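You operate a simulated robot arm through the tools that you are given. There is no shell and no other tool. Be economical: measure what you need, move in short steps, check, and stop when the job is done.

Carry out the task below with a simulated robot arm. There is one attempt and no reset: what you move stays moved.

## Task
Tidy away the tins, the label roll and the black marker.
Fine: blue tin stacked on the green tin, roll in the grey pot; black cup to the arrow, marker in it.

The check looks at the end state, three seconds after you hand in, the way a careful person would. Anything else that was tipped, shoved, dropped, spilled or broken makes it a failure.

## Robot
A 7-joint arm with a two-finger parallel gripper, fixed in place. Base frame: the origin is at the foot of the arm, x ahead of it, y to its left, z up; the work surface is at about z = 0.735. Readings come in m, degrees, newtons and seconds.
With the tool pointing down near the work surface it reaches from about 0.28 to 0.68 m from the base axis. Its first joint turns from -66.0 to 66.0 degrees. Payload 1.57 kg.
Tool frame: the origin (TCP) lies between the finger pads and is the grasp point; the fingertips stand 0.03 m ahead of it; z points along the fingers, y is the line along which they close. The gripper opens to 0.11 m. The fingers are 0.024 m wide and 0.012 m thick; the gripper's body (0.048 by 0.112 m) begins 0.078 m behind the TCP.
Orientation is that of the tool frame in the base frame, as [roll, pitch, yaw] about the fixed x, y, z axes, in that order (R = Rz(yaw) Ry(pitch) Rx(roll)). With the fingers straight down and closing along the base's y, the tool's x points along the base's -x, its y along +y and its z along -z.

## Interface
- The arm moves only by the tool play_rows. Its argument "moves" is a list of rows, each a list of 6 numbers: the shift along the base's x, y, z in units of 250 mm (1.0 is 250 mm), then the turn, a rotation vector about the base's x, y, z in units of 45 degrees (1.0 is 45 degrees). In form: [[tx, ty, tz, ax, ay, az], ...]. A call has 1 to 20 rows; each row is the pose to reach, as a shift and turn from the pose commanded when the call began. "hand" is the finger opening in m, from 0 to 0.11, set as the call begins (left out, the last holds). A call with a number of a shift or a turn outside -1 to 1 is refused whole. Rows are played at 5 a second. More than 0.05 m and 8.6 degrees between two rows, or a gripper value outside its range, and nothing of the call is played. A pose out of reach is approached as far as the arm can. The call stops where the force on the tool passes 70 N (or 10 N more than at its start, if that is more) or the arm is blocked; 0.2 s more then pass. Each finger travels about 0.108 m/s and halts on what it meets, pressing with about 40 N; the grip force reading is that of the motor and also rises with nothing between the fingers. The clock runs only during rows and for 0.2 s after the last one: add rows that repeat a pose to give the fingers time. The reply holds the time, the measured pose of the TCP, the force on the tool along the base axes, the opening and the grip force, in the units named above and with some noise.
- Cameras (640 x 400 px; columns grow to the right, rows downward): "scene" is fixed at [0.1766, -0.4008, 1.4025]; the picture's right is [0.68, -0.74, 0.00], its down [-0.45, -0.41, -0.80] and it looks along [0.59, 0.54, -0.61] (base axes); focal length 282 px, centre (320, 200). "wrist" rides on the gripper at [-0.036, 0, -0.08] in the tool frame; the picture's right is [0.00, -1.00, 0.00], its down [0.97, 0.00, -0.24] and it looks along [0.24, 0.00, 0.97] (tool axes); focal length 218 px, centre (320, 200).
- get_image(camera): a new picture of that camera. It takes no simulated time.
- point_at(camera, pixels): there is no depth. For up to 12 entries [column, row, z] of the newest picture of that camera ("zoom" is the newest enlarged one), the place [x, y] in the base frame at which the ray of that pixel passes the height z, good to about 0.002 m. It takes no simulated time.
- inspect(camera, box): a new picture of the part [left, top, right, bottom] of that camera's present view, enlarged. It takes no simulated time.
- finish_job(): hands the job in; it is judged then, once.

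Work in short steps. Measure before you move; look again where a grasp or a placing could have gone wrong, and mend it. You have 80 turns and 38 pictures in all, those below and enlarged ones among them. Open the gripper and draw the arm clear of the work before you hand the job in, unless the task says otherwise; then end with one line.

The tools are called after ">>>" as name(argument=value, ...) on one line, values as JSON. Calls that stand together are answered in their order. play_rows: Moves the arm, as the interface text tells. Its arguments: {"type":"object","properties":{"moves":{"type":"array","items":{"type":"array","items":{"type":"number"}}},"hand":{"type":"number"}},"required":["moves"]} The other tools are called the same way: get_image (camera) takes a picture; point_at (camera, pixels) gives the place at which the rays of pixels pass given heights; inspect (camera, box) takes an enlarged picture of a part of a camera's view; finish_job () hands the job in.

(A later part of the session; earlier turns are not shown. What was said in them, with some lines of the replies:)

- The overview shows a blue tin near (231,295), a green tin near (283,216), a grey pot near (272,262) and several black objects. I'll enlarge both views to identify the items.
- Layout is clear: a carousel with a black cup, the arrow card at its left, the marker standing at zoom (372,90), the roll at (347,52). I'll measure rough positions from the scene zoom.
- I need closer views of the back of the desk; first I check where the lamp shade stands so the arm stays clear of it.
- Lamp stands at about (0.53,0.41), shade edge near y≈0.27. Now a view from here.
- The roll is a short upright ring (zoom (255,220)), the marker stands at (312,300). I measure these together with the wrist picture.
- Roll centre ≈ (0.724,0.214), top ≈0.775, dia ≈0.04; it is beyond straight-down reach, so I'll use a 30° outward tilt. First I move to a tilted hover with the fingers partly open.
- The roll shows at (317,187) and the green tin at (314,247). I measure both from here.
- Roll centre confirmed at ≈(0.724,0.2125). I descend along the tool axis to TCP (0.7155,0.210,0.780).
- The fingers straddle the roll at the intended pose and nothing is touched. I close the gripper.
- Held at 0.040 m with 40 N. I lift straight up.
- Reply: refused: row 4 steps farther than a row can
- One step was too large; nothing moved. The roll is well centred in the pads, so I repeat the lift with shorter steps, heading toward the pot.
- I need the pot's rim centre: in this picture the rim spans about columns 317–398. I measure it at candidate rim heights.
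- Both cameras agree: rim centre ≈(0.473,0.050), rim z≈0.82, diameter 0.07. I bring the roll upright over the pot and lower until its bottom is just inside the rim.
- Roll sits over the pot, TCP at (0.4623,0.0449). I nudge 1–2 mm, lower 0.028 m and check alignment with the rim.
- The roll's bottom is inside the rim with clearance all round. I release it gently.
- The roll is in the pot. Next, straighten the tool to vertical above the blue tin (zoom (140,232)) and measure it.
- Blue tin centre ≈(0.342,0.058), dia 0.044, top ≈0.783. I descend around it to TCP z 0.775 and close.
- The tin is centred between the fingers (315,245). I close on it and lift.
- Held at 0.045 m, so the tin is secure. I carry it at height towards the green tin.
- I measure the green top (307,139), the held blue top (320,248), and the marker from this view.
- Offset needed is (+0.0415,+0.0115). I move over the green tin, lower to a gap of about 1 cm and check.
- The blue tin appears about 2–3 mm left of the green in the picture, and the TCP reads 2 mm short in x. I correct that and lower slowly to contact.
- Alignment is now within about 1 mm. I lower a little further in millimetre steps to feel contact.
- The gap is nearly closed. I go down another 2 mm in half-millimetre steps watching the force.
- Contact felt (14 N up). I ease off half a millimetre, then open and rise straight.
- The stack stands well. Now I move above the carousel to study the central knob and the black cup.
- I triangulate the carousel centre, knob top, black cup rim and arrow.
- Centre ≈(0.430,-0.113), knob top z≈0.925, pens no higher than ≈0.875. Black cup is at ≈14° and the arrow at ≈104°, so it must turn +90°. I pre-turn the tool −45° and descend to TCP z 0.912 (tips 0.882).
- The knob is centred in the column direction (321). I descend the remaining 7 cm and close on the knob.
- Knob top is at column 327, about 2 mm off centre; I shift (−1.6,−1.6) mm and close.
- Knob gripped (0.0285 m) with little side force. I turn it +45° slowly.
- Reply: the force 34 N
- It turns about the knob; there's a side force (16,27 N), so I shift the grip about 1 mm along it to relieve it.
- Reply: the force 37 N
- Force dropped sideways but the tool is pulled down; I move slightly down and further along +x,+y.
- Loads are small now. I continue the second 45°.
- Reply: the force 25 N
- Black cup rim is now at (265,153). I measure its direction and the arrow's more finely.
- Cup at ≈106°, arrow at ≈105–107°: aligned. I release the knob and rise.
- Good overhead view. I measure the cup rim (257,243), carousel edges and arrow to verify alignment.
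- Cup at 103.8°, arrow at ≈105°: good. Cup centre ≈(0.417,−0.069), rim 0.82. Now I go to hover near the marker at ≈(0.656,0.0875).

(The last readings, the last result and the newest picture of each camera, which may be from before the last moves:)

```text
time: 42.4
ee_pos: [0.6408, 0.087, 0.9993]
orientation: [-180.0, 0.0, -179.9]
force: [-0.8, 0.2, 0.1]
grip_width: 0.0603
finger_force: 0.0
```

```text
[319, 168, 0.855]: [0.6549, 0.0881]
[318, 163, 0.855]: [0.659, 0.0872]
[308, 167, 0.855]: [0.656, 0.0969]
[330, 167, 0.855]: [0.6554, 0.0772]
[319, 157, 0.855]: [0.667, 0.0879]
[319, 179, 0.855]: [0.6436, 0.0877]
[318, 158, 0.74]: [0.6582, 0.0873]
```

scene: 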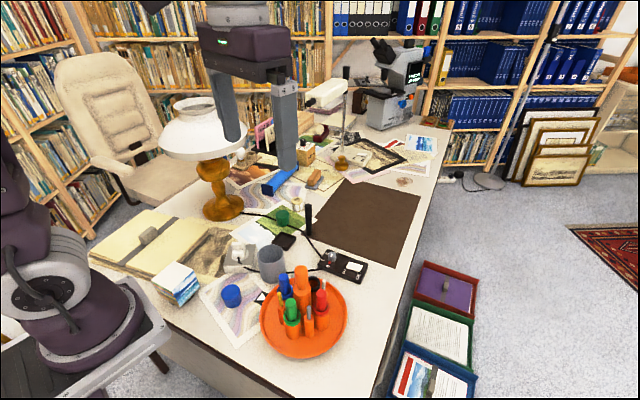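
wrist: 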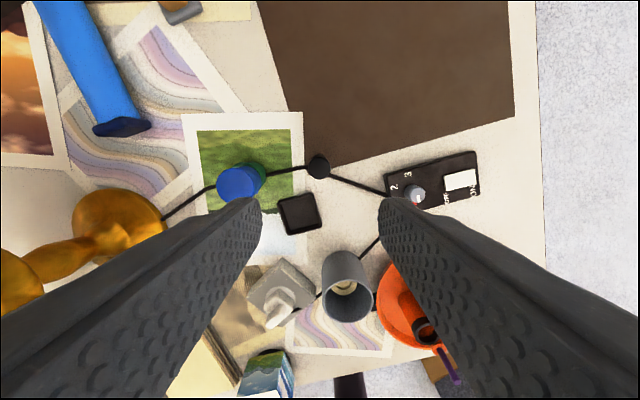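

Marker centre ≈(0.656,0.0875), dia ≈0.02. I descend to TCP z 0.848 (gripping its upper 3.5 cm) and close.

>>> play_rows(moves=[[0.062, 0.001, -0.05, 0, 0, 0], [0.062, 0.001, -0.2, 0, 0, 0], [0.062, 0.001, -0.35, 0, 0, 0], [0.062, 0.001, -0.5, 0, 0, 0], [0.062, 0.001, -0.604, 0, 0, 0], [0.062, 0.001, -0.604, 0, 0, 0]])

>>> get_image(camera="wrist")

```text
time: 43.8
ee_pos: [0.6548, 0.0885, 0.8477]
orientation: [-179.9, 0.0, 180.0]
force: [-0.4, -0.2, 0.2]
grip_width: 0.0599
finger_force: 0.0
```

```text
7 pictures are left
```

wrist: 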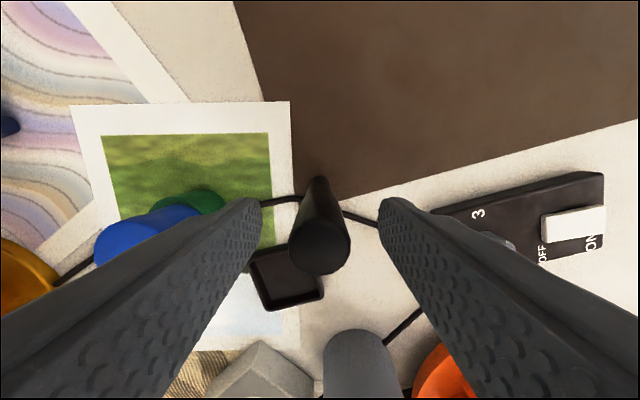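

The marker is centred (322,247). I close and lift.

>>> play_rows(moves=[[0, 0, 0, 0, 0, 0], [0, 0, 0, 0, 0, 0], [0, 0, 0, 0, 0, 0], [0, 0, 0, 0, 0, 0], [0, 0, 0.06, 0, 0, 0], [0, 0, 0.2, 0, 0, 0], [0, 0, 0.36, 0, 0, 0], [-0.05, -0.05, 0.5, 0, 0, 0], [-0.05, -0.05, 0.5, 0, 0, 0]], hand=0.005)

```text
time: 45.8
ee_pos: [0.6425, 0.0757, 0.9759]
orientation: [-180.0, 0.0, -179.9]
force: [0.7, 1.0, 0.0]
grip_width: 0.0216
finger_force: 34.6
```

Held at 0.0216 m. I carry it towards the cup at safe height, turning the tool +45° on the way.

>>> play_rows(moves=[[-0.12, -0.07, 0.06, 0, 0, 0.14], [-0.25, -0.15, 0.12, 0, 0, 0.28], [-0.38, -0.23, 0.176, 0, 0, 0.42], [-0.51, -0.31, 0.176, 0, 0, 0.56], [-0.64, -0.39, 0.176, 0, 0, 0.7], [-0.77, -0.48, 0.176, 0, 0, 0.85], [-0.902, -0.54, 0.176, 0, 0, 1.0], [-0.902, -0.54, 0.176, 0, 0, 1.0]])

>>> play_rows(moves=[[0, 0, 0, 0, 0, 0.16], [0, 0, 0, 0, 0, 0.32], [0, 0, 0, 0, 0, 0.48], [0, 0, 0, 0, 0, 0.65], [0, 0, 0, 0, 0, 0.82], [0, 0, 0, 0, 0, 0.98], [0, 0, 0, 0, 0, 0.98]])

```text
time: 47.6
ee_pos: [0.416, -0.0618, 1.0182]
orientation: [180.0, 0.0, -134.8]
force: [-0.5, 0.0, 0.4]
grip_width: 0.0217
finger_force: 34.2
```

```text
time: 49.2
ee_pos: [0.4182, -0.0606, 1.0183]
orientation: [180.0, 0.0, -90.8]
force: [1.2, 0.5, 0.4]
grip_width: 0.0216
finger_force: 34.7
```

The turn works. I add the last 14° and lower to bring the marker's bottom just above the cup rim, then look.

>>> play_rows(moves=[[0, -0.015, -0.05, 0, 0, 0.16], [-0.002, -0.031, -0.15, 0, 0, 0.32], [-0.002, -0.031, -0.25, 0, 0, 0.32], [-0.002, -0.031, -0.25, 0, 0, 0.32]])

>>> inspect(camera="scene", box=[265, 250, 325, 310])

>>> get_image(camera="wrist")

```text
time: 50.2
ee_pos: [0.4172, -0.0675, 0.9551]
orientation: [180.0, 0.1, -76.4]
force: [-0.1, -0.2, -0.6]
grip_width: 0.0217
finger_force: 34.3
```

```text
6.67 times, centred on (295, 280) of scene
```

zoom: 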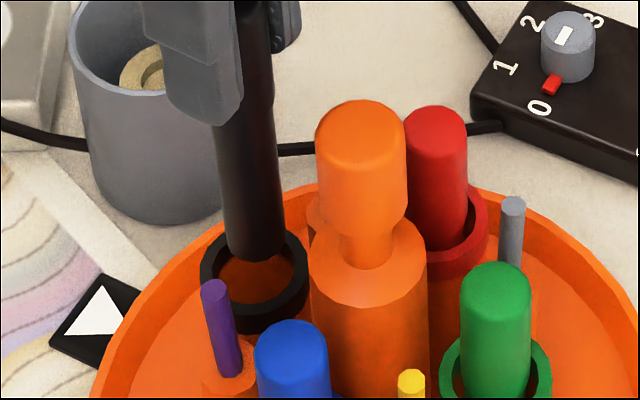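

```text
5 pictures are left
```

wrist: 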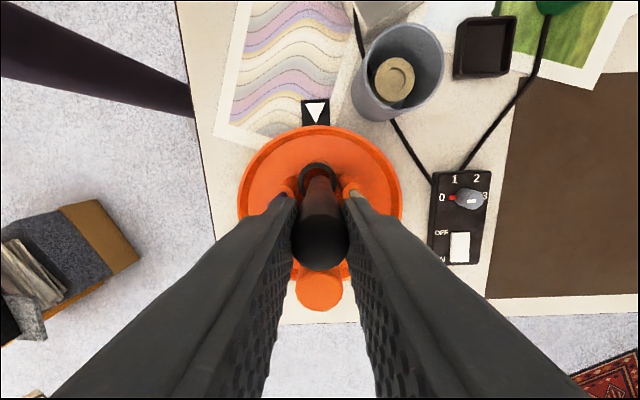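

I compare the marker's lower end (253,248 at z≈0.843) with the cup rim centre (254,281 at 0.82).

>>> point_at(camera="zoom", pixels=[[253, 246, 0.843], [253, 246, 0.84], [254, 280, 0.82], [200, 275, 0.82], [308, 275, 0.82], [254, 230, 0.82], [254, 318, 0.82], [254, 280, 0.815]])

>>> point_at(camera="wrist", pixels=[[319, 180, 0.82], [300, 180, 0.82], [340, 180, 0.82], [319, 163, 0.82], [319, 242, 0.962]])

```text
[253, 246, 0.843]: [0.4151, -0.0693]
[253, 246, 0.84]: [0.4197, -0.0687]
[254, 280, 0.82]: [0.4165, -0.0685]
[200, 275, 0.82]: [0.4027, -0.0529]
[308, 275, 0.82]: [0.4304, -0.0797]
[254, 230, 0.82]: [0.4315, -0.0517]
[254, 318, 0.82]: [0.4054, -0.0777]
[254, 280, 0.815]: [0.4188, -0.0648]
```

```text
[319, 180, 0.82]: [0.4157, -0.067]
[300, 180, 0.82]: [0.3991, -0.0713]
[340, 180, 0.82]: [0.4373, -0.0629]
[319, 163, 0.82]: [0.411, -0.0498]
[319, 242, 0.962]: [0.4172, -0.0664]
```

Aligned within about 1 mm. I lower slowly so the marker enters the cup, watching the force.

>>> play_rows(moves=[[-0.001, -0.003, -0.04, 0, 0, 0], [-0.001, -0.003, -0.08, 0, 0, 0], [-0.001, -0.003, -0.11, 0, 0, 0], [-0.001, -0.003, -0.14, 0, 0, 0], [-0.001, -0.003, -0.17, 0, 0, 0], [-0.001, -0.003, -0.17, 0, 0, 0]])

>>> inspect(camera="scene", box=[265, 250, 325, 310])

```text
time: 51.6
ee_pos: [0.4156, -0.0684, 0.9133]
orientation: [-180.0, 0.0, -76.4]
force: [-0.2, -0.8, -0.9]
grip_width: 0.0212
finger_force: 34.8
```

```text
6.67 times, centred on (295, 280) of scene
```

zoom: 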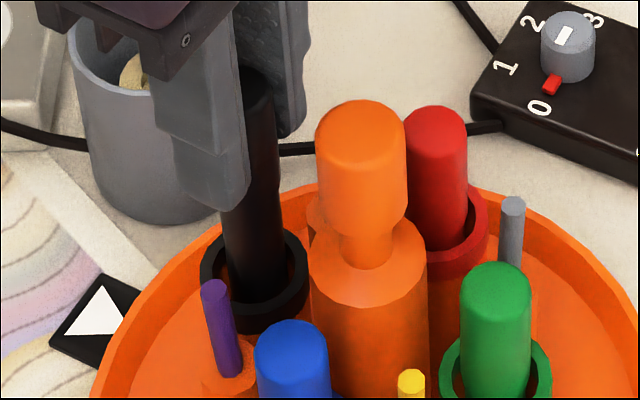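

The marker is inside the cup with even clearance. I check the purple pen's top height relative to my fingers before going lower.

>>> point_at(camera="zoom", pixels=[[213, 287, 0.83], [213, 287, 0.845], [213, 287, 0.86], [238, 375, 0.79], [238, 375, 0.8], [238, 375, 0.81], [512, 203, 0.845]])

>>> play_rows(moves=[[0, 0, -0.03, 0, 0, 0], [0, 0, -0.06, 0, 0, 0], [0, 0, -0.09, 0, 0, 0], [0, 0, -0.09, 0, 0, 0]])

```text
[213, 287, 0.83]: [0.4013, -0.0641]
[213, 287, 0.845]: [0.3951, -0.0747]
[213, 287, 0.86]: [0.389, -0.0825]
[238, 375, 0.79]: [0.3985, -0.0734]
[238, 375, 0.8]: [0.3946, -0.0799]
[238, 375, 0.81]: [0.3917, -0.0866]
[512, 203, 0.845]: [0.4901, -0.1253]
```

```text
time: 52.6
ee_pos: [0.4176, -0.0683, 0.8908]
orientation: [-180.0, 0.0, -76.4]
force: [-0.3, 0.3, -0.3]
grip_width: 0.0214
finger_force: 34.7
```

Pen tops reach about 0.86, with ≈7 mm lateral gap to the fingers. I lower 1.2 cm more and check.

>>> play_rows(moves=[[0, 0, -0.02, 0, 0, 0], [0, 0, -0.05, 0, 0, 0], [0, 0, -0.05, 0, 0, 0]])

>>> inspect(camera="scene", box=[265, 250, 325, 310])

```text
time: 53.4
ee_pos: [0.4173, -0.069, 0.8781]
orientation: [-180.0, 0.0, -76.6]
force: [-0.7, -0.1, 0.1]
grip_width: 0.0213
finger_force: 34.4
```

```text
6.67 times, centred on (295, 280) of scene
```

zoom: 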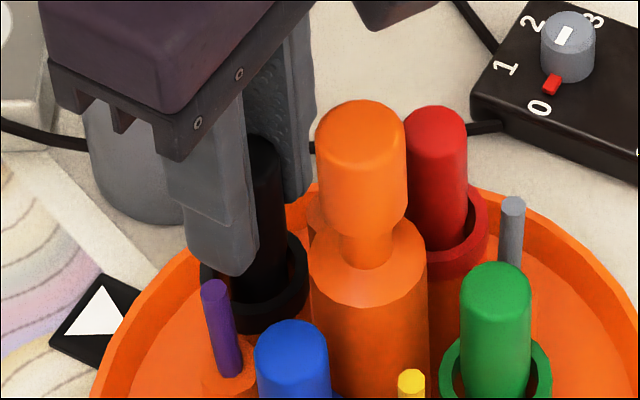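

Everything is clear; the marker bottom is ≈1.5 cm above the cup floor. I open only slightly (to 0.029) so the fingers stay clear of the small pens, then rise straight up.

>>> play_rows(moves=[[0, 0, 0, 0, 0, 0], [0, 0, 0, 0, 0, 0], [0, 0, 0, 0, 0, 0], [0, 0, 0.08, 0, 0, 0], [0, 0, 0.22, 0, 0, 0], [0, 0, 0.38, 0, 0, 0], [0, 0, 0.54, 0, 0, 0], [0, 0, 0.7, 0, 0, 0], [-0.02, 0.15, 0.8, 0, 0, 0], [-0.02, 0.15, 0.8, 0, 0, 0]], hand=0.029)

>>> get_image(camera="scene")

```text
time: 55.6
ee_pos: [0.4109, -0.0291, 1.08]
orientation: [180.0, 0.0, -76.4]
force: [0.1, 0.6, -0.3]
grip_width: 0.0289
finger_force: 0.1
```

```text
2 pictures are left
```

scene: 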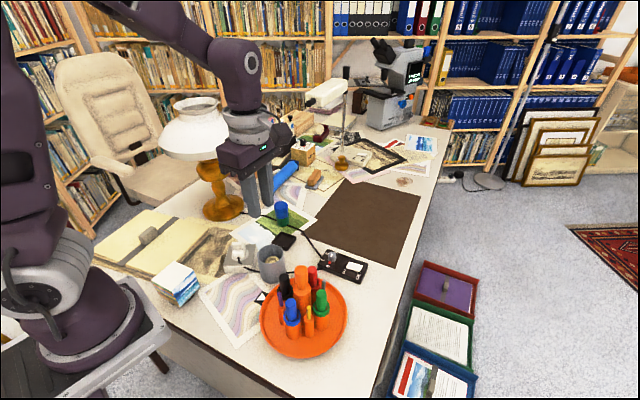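

The marker stands in the cup. I open the gripper, draw the arm up and take a final close look.

>>> play_rows(moves=[[0, 0, 0.15, 0, 0, 0], [0, 0, 0.3, 0, 0, 0], [0, 0, 0.45, 0, 0, 0], [0, 0, 0.6, 0, 0, 0], [0, 0, 0.6, 0, 0, 0]], hand=0.11)

>>> inspect(camera="scene", box=[220, 190, 370, 360])

```text
time: 56.8
ee_pos: [0.412, -0.0299, 1.2298]
orientation: [-180.0, 0.0, -76.4]
force: [0.0, -0.1, 0.4]
grip_width: 0.1099
finger_force: 0.1
```

```text
2.35 times, centred on (295, 275) of scene
```

zoom: 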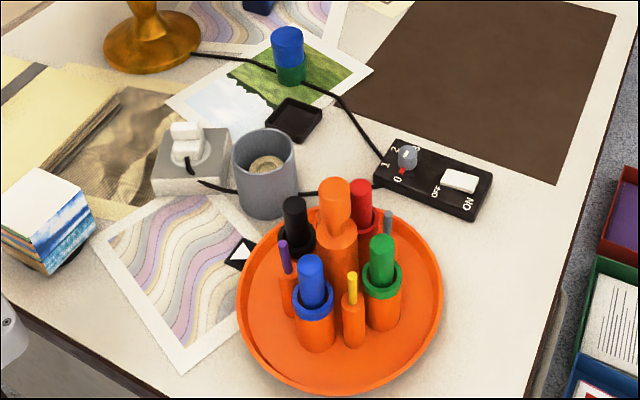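

The close-up shows the blue tin on the green one, the roll in the pot, and the marker in the black cup at the arrow. Nothing else has been disturbed, so I hand in.

>>> finish_job()

```text
The job is handed in.
```

Job handed in: the blue tin is stacked on the green tin, the label roll is in the grey pot, and the black cup is turned to the arrow with the marker in it; the last pictures show nothing else disturbed.
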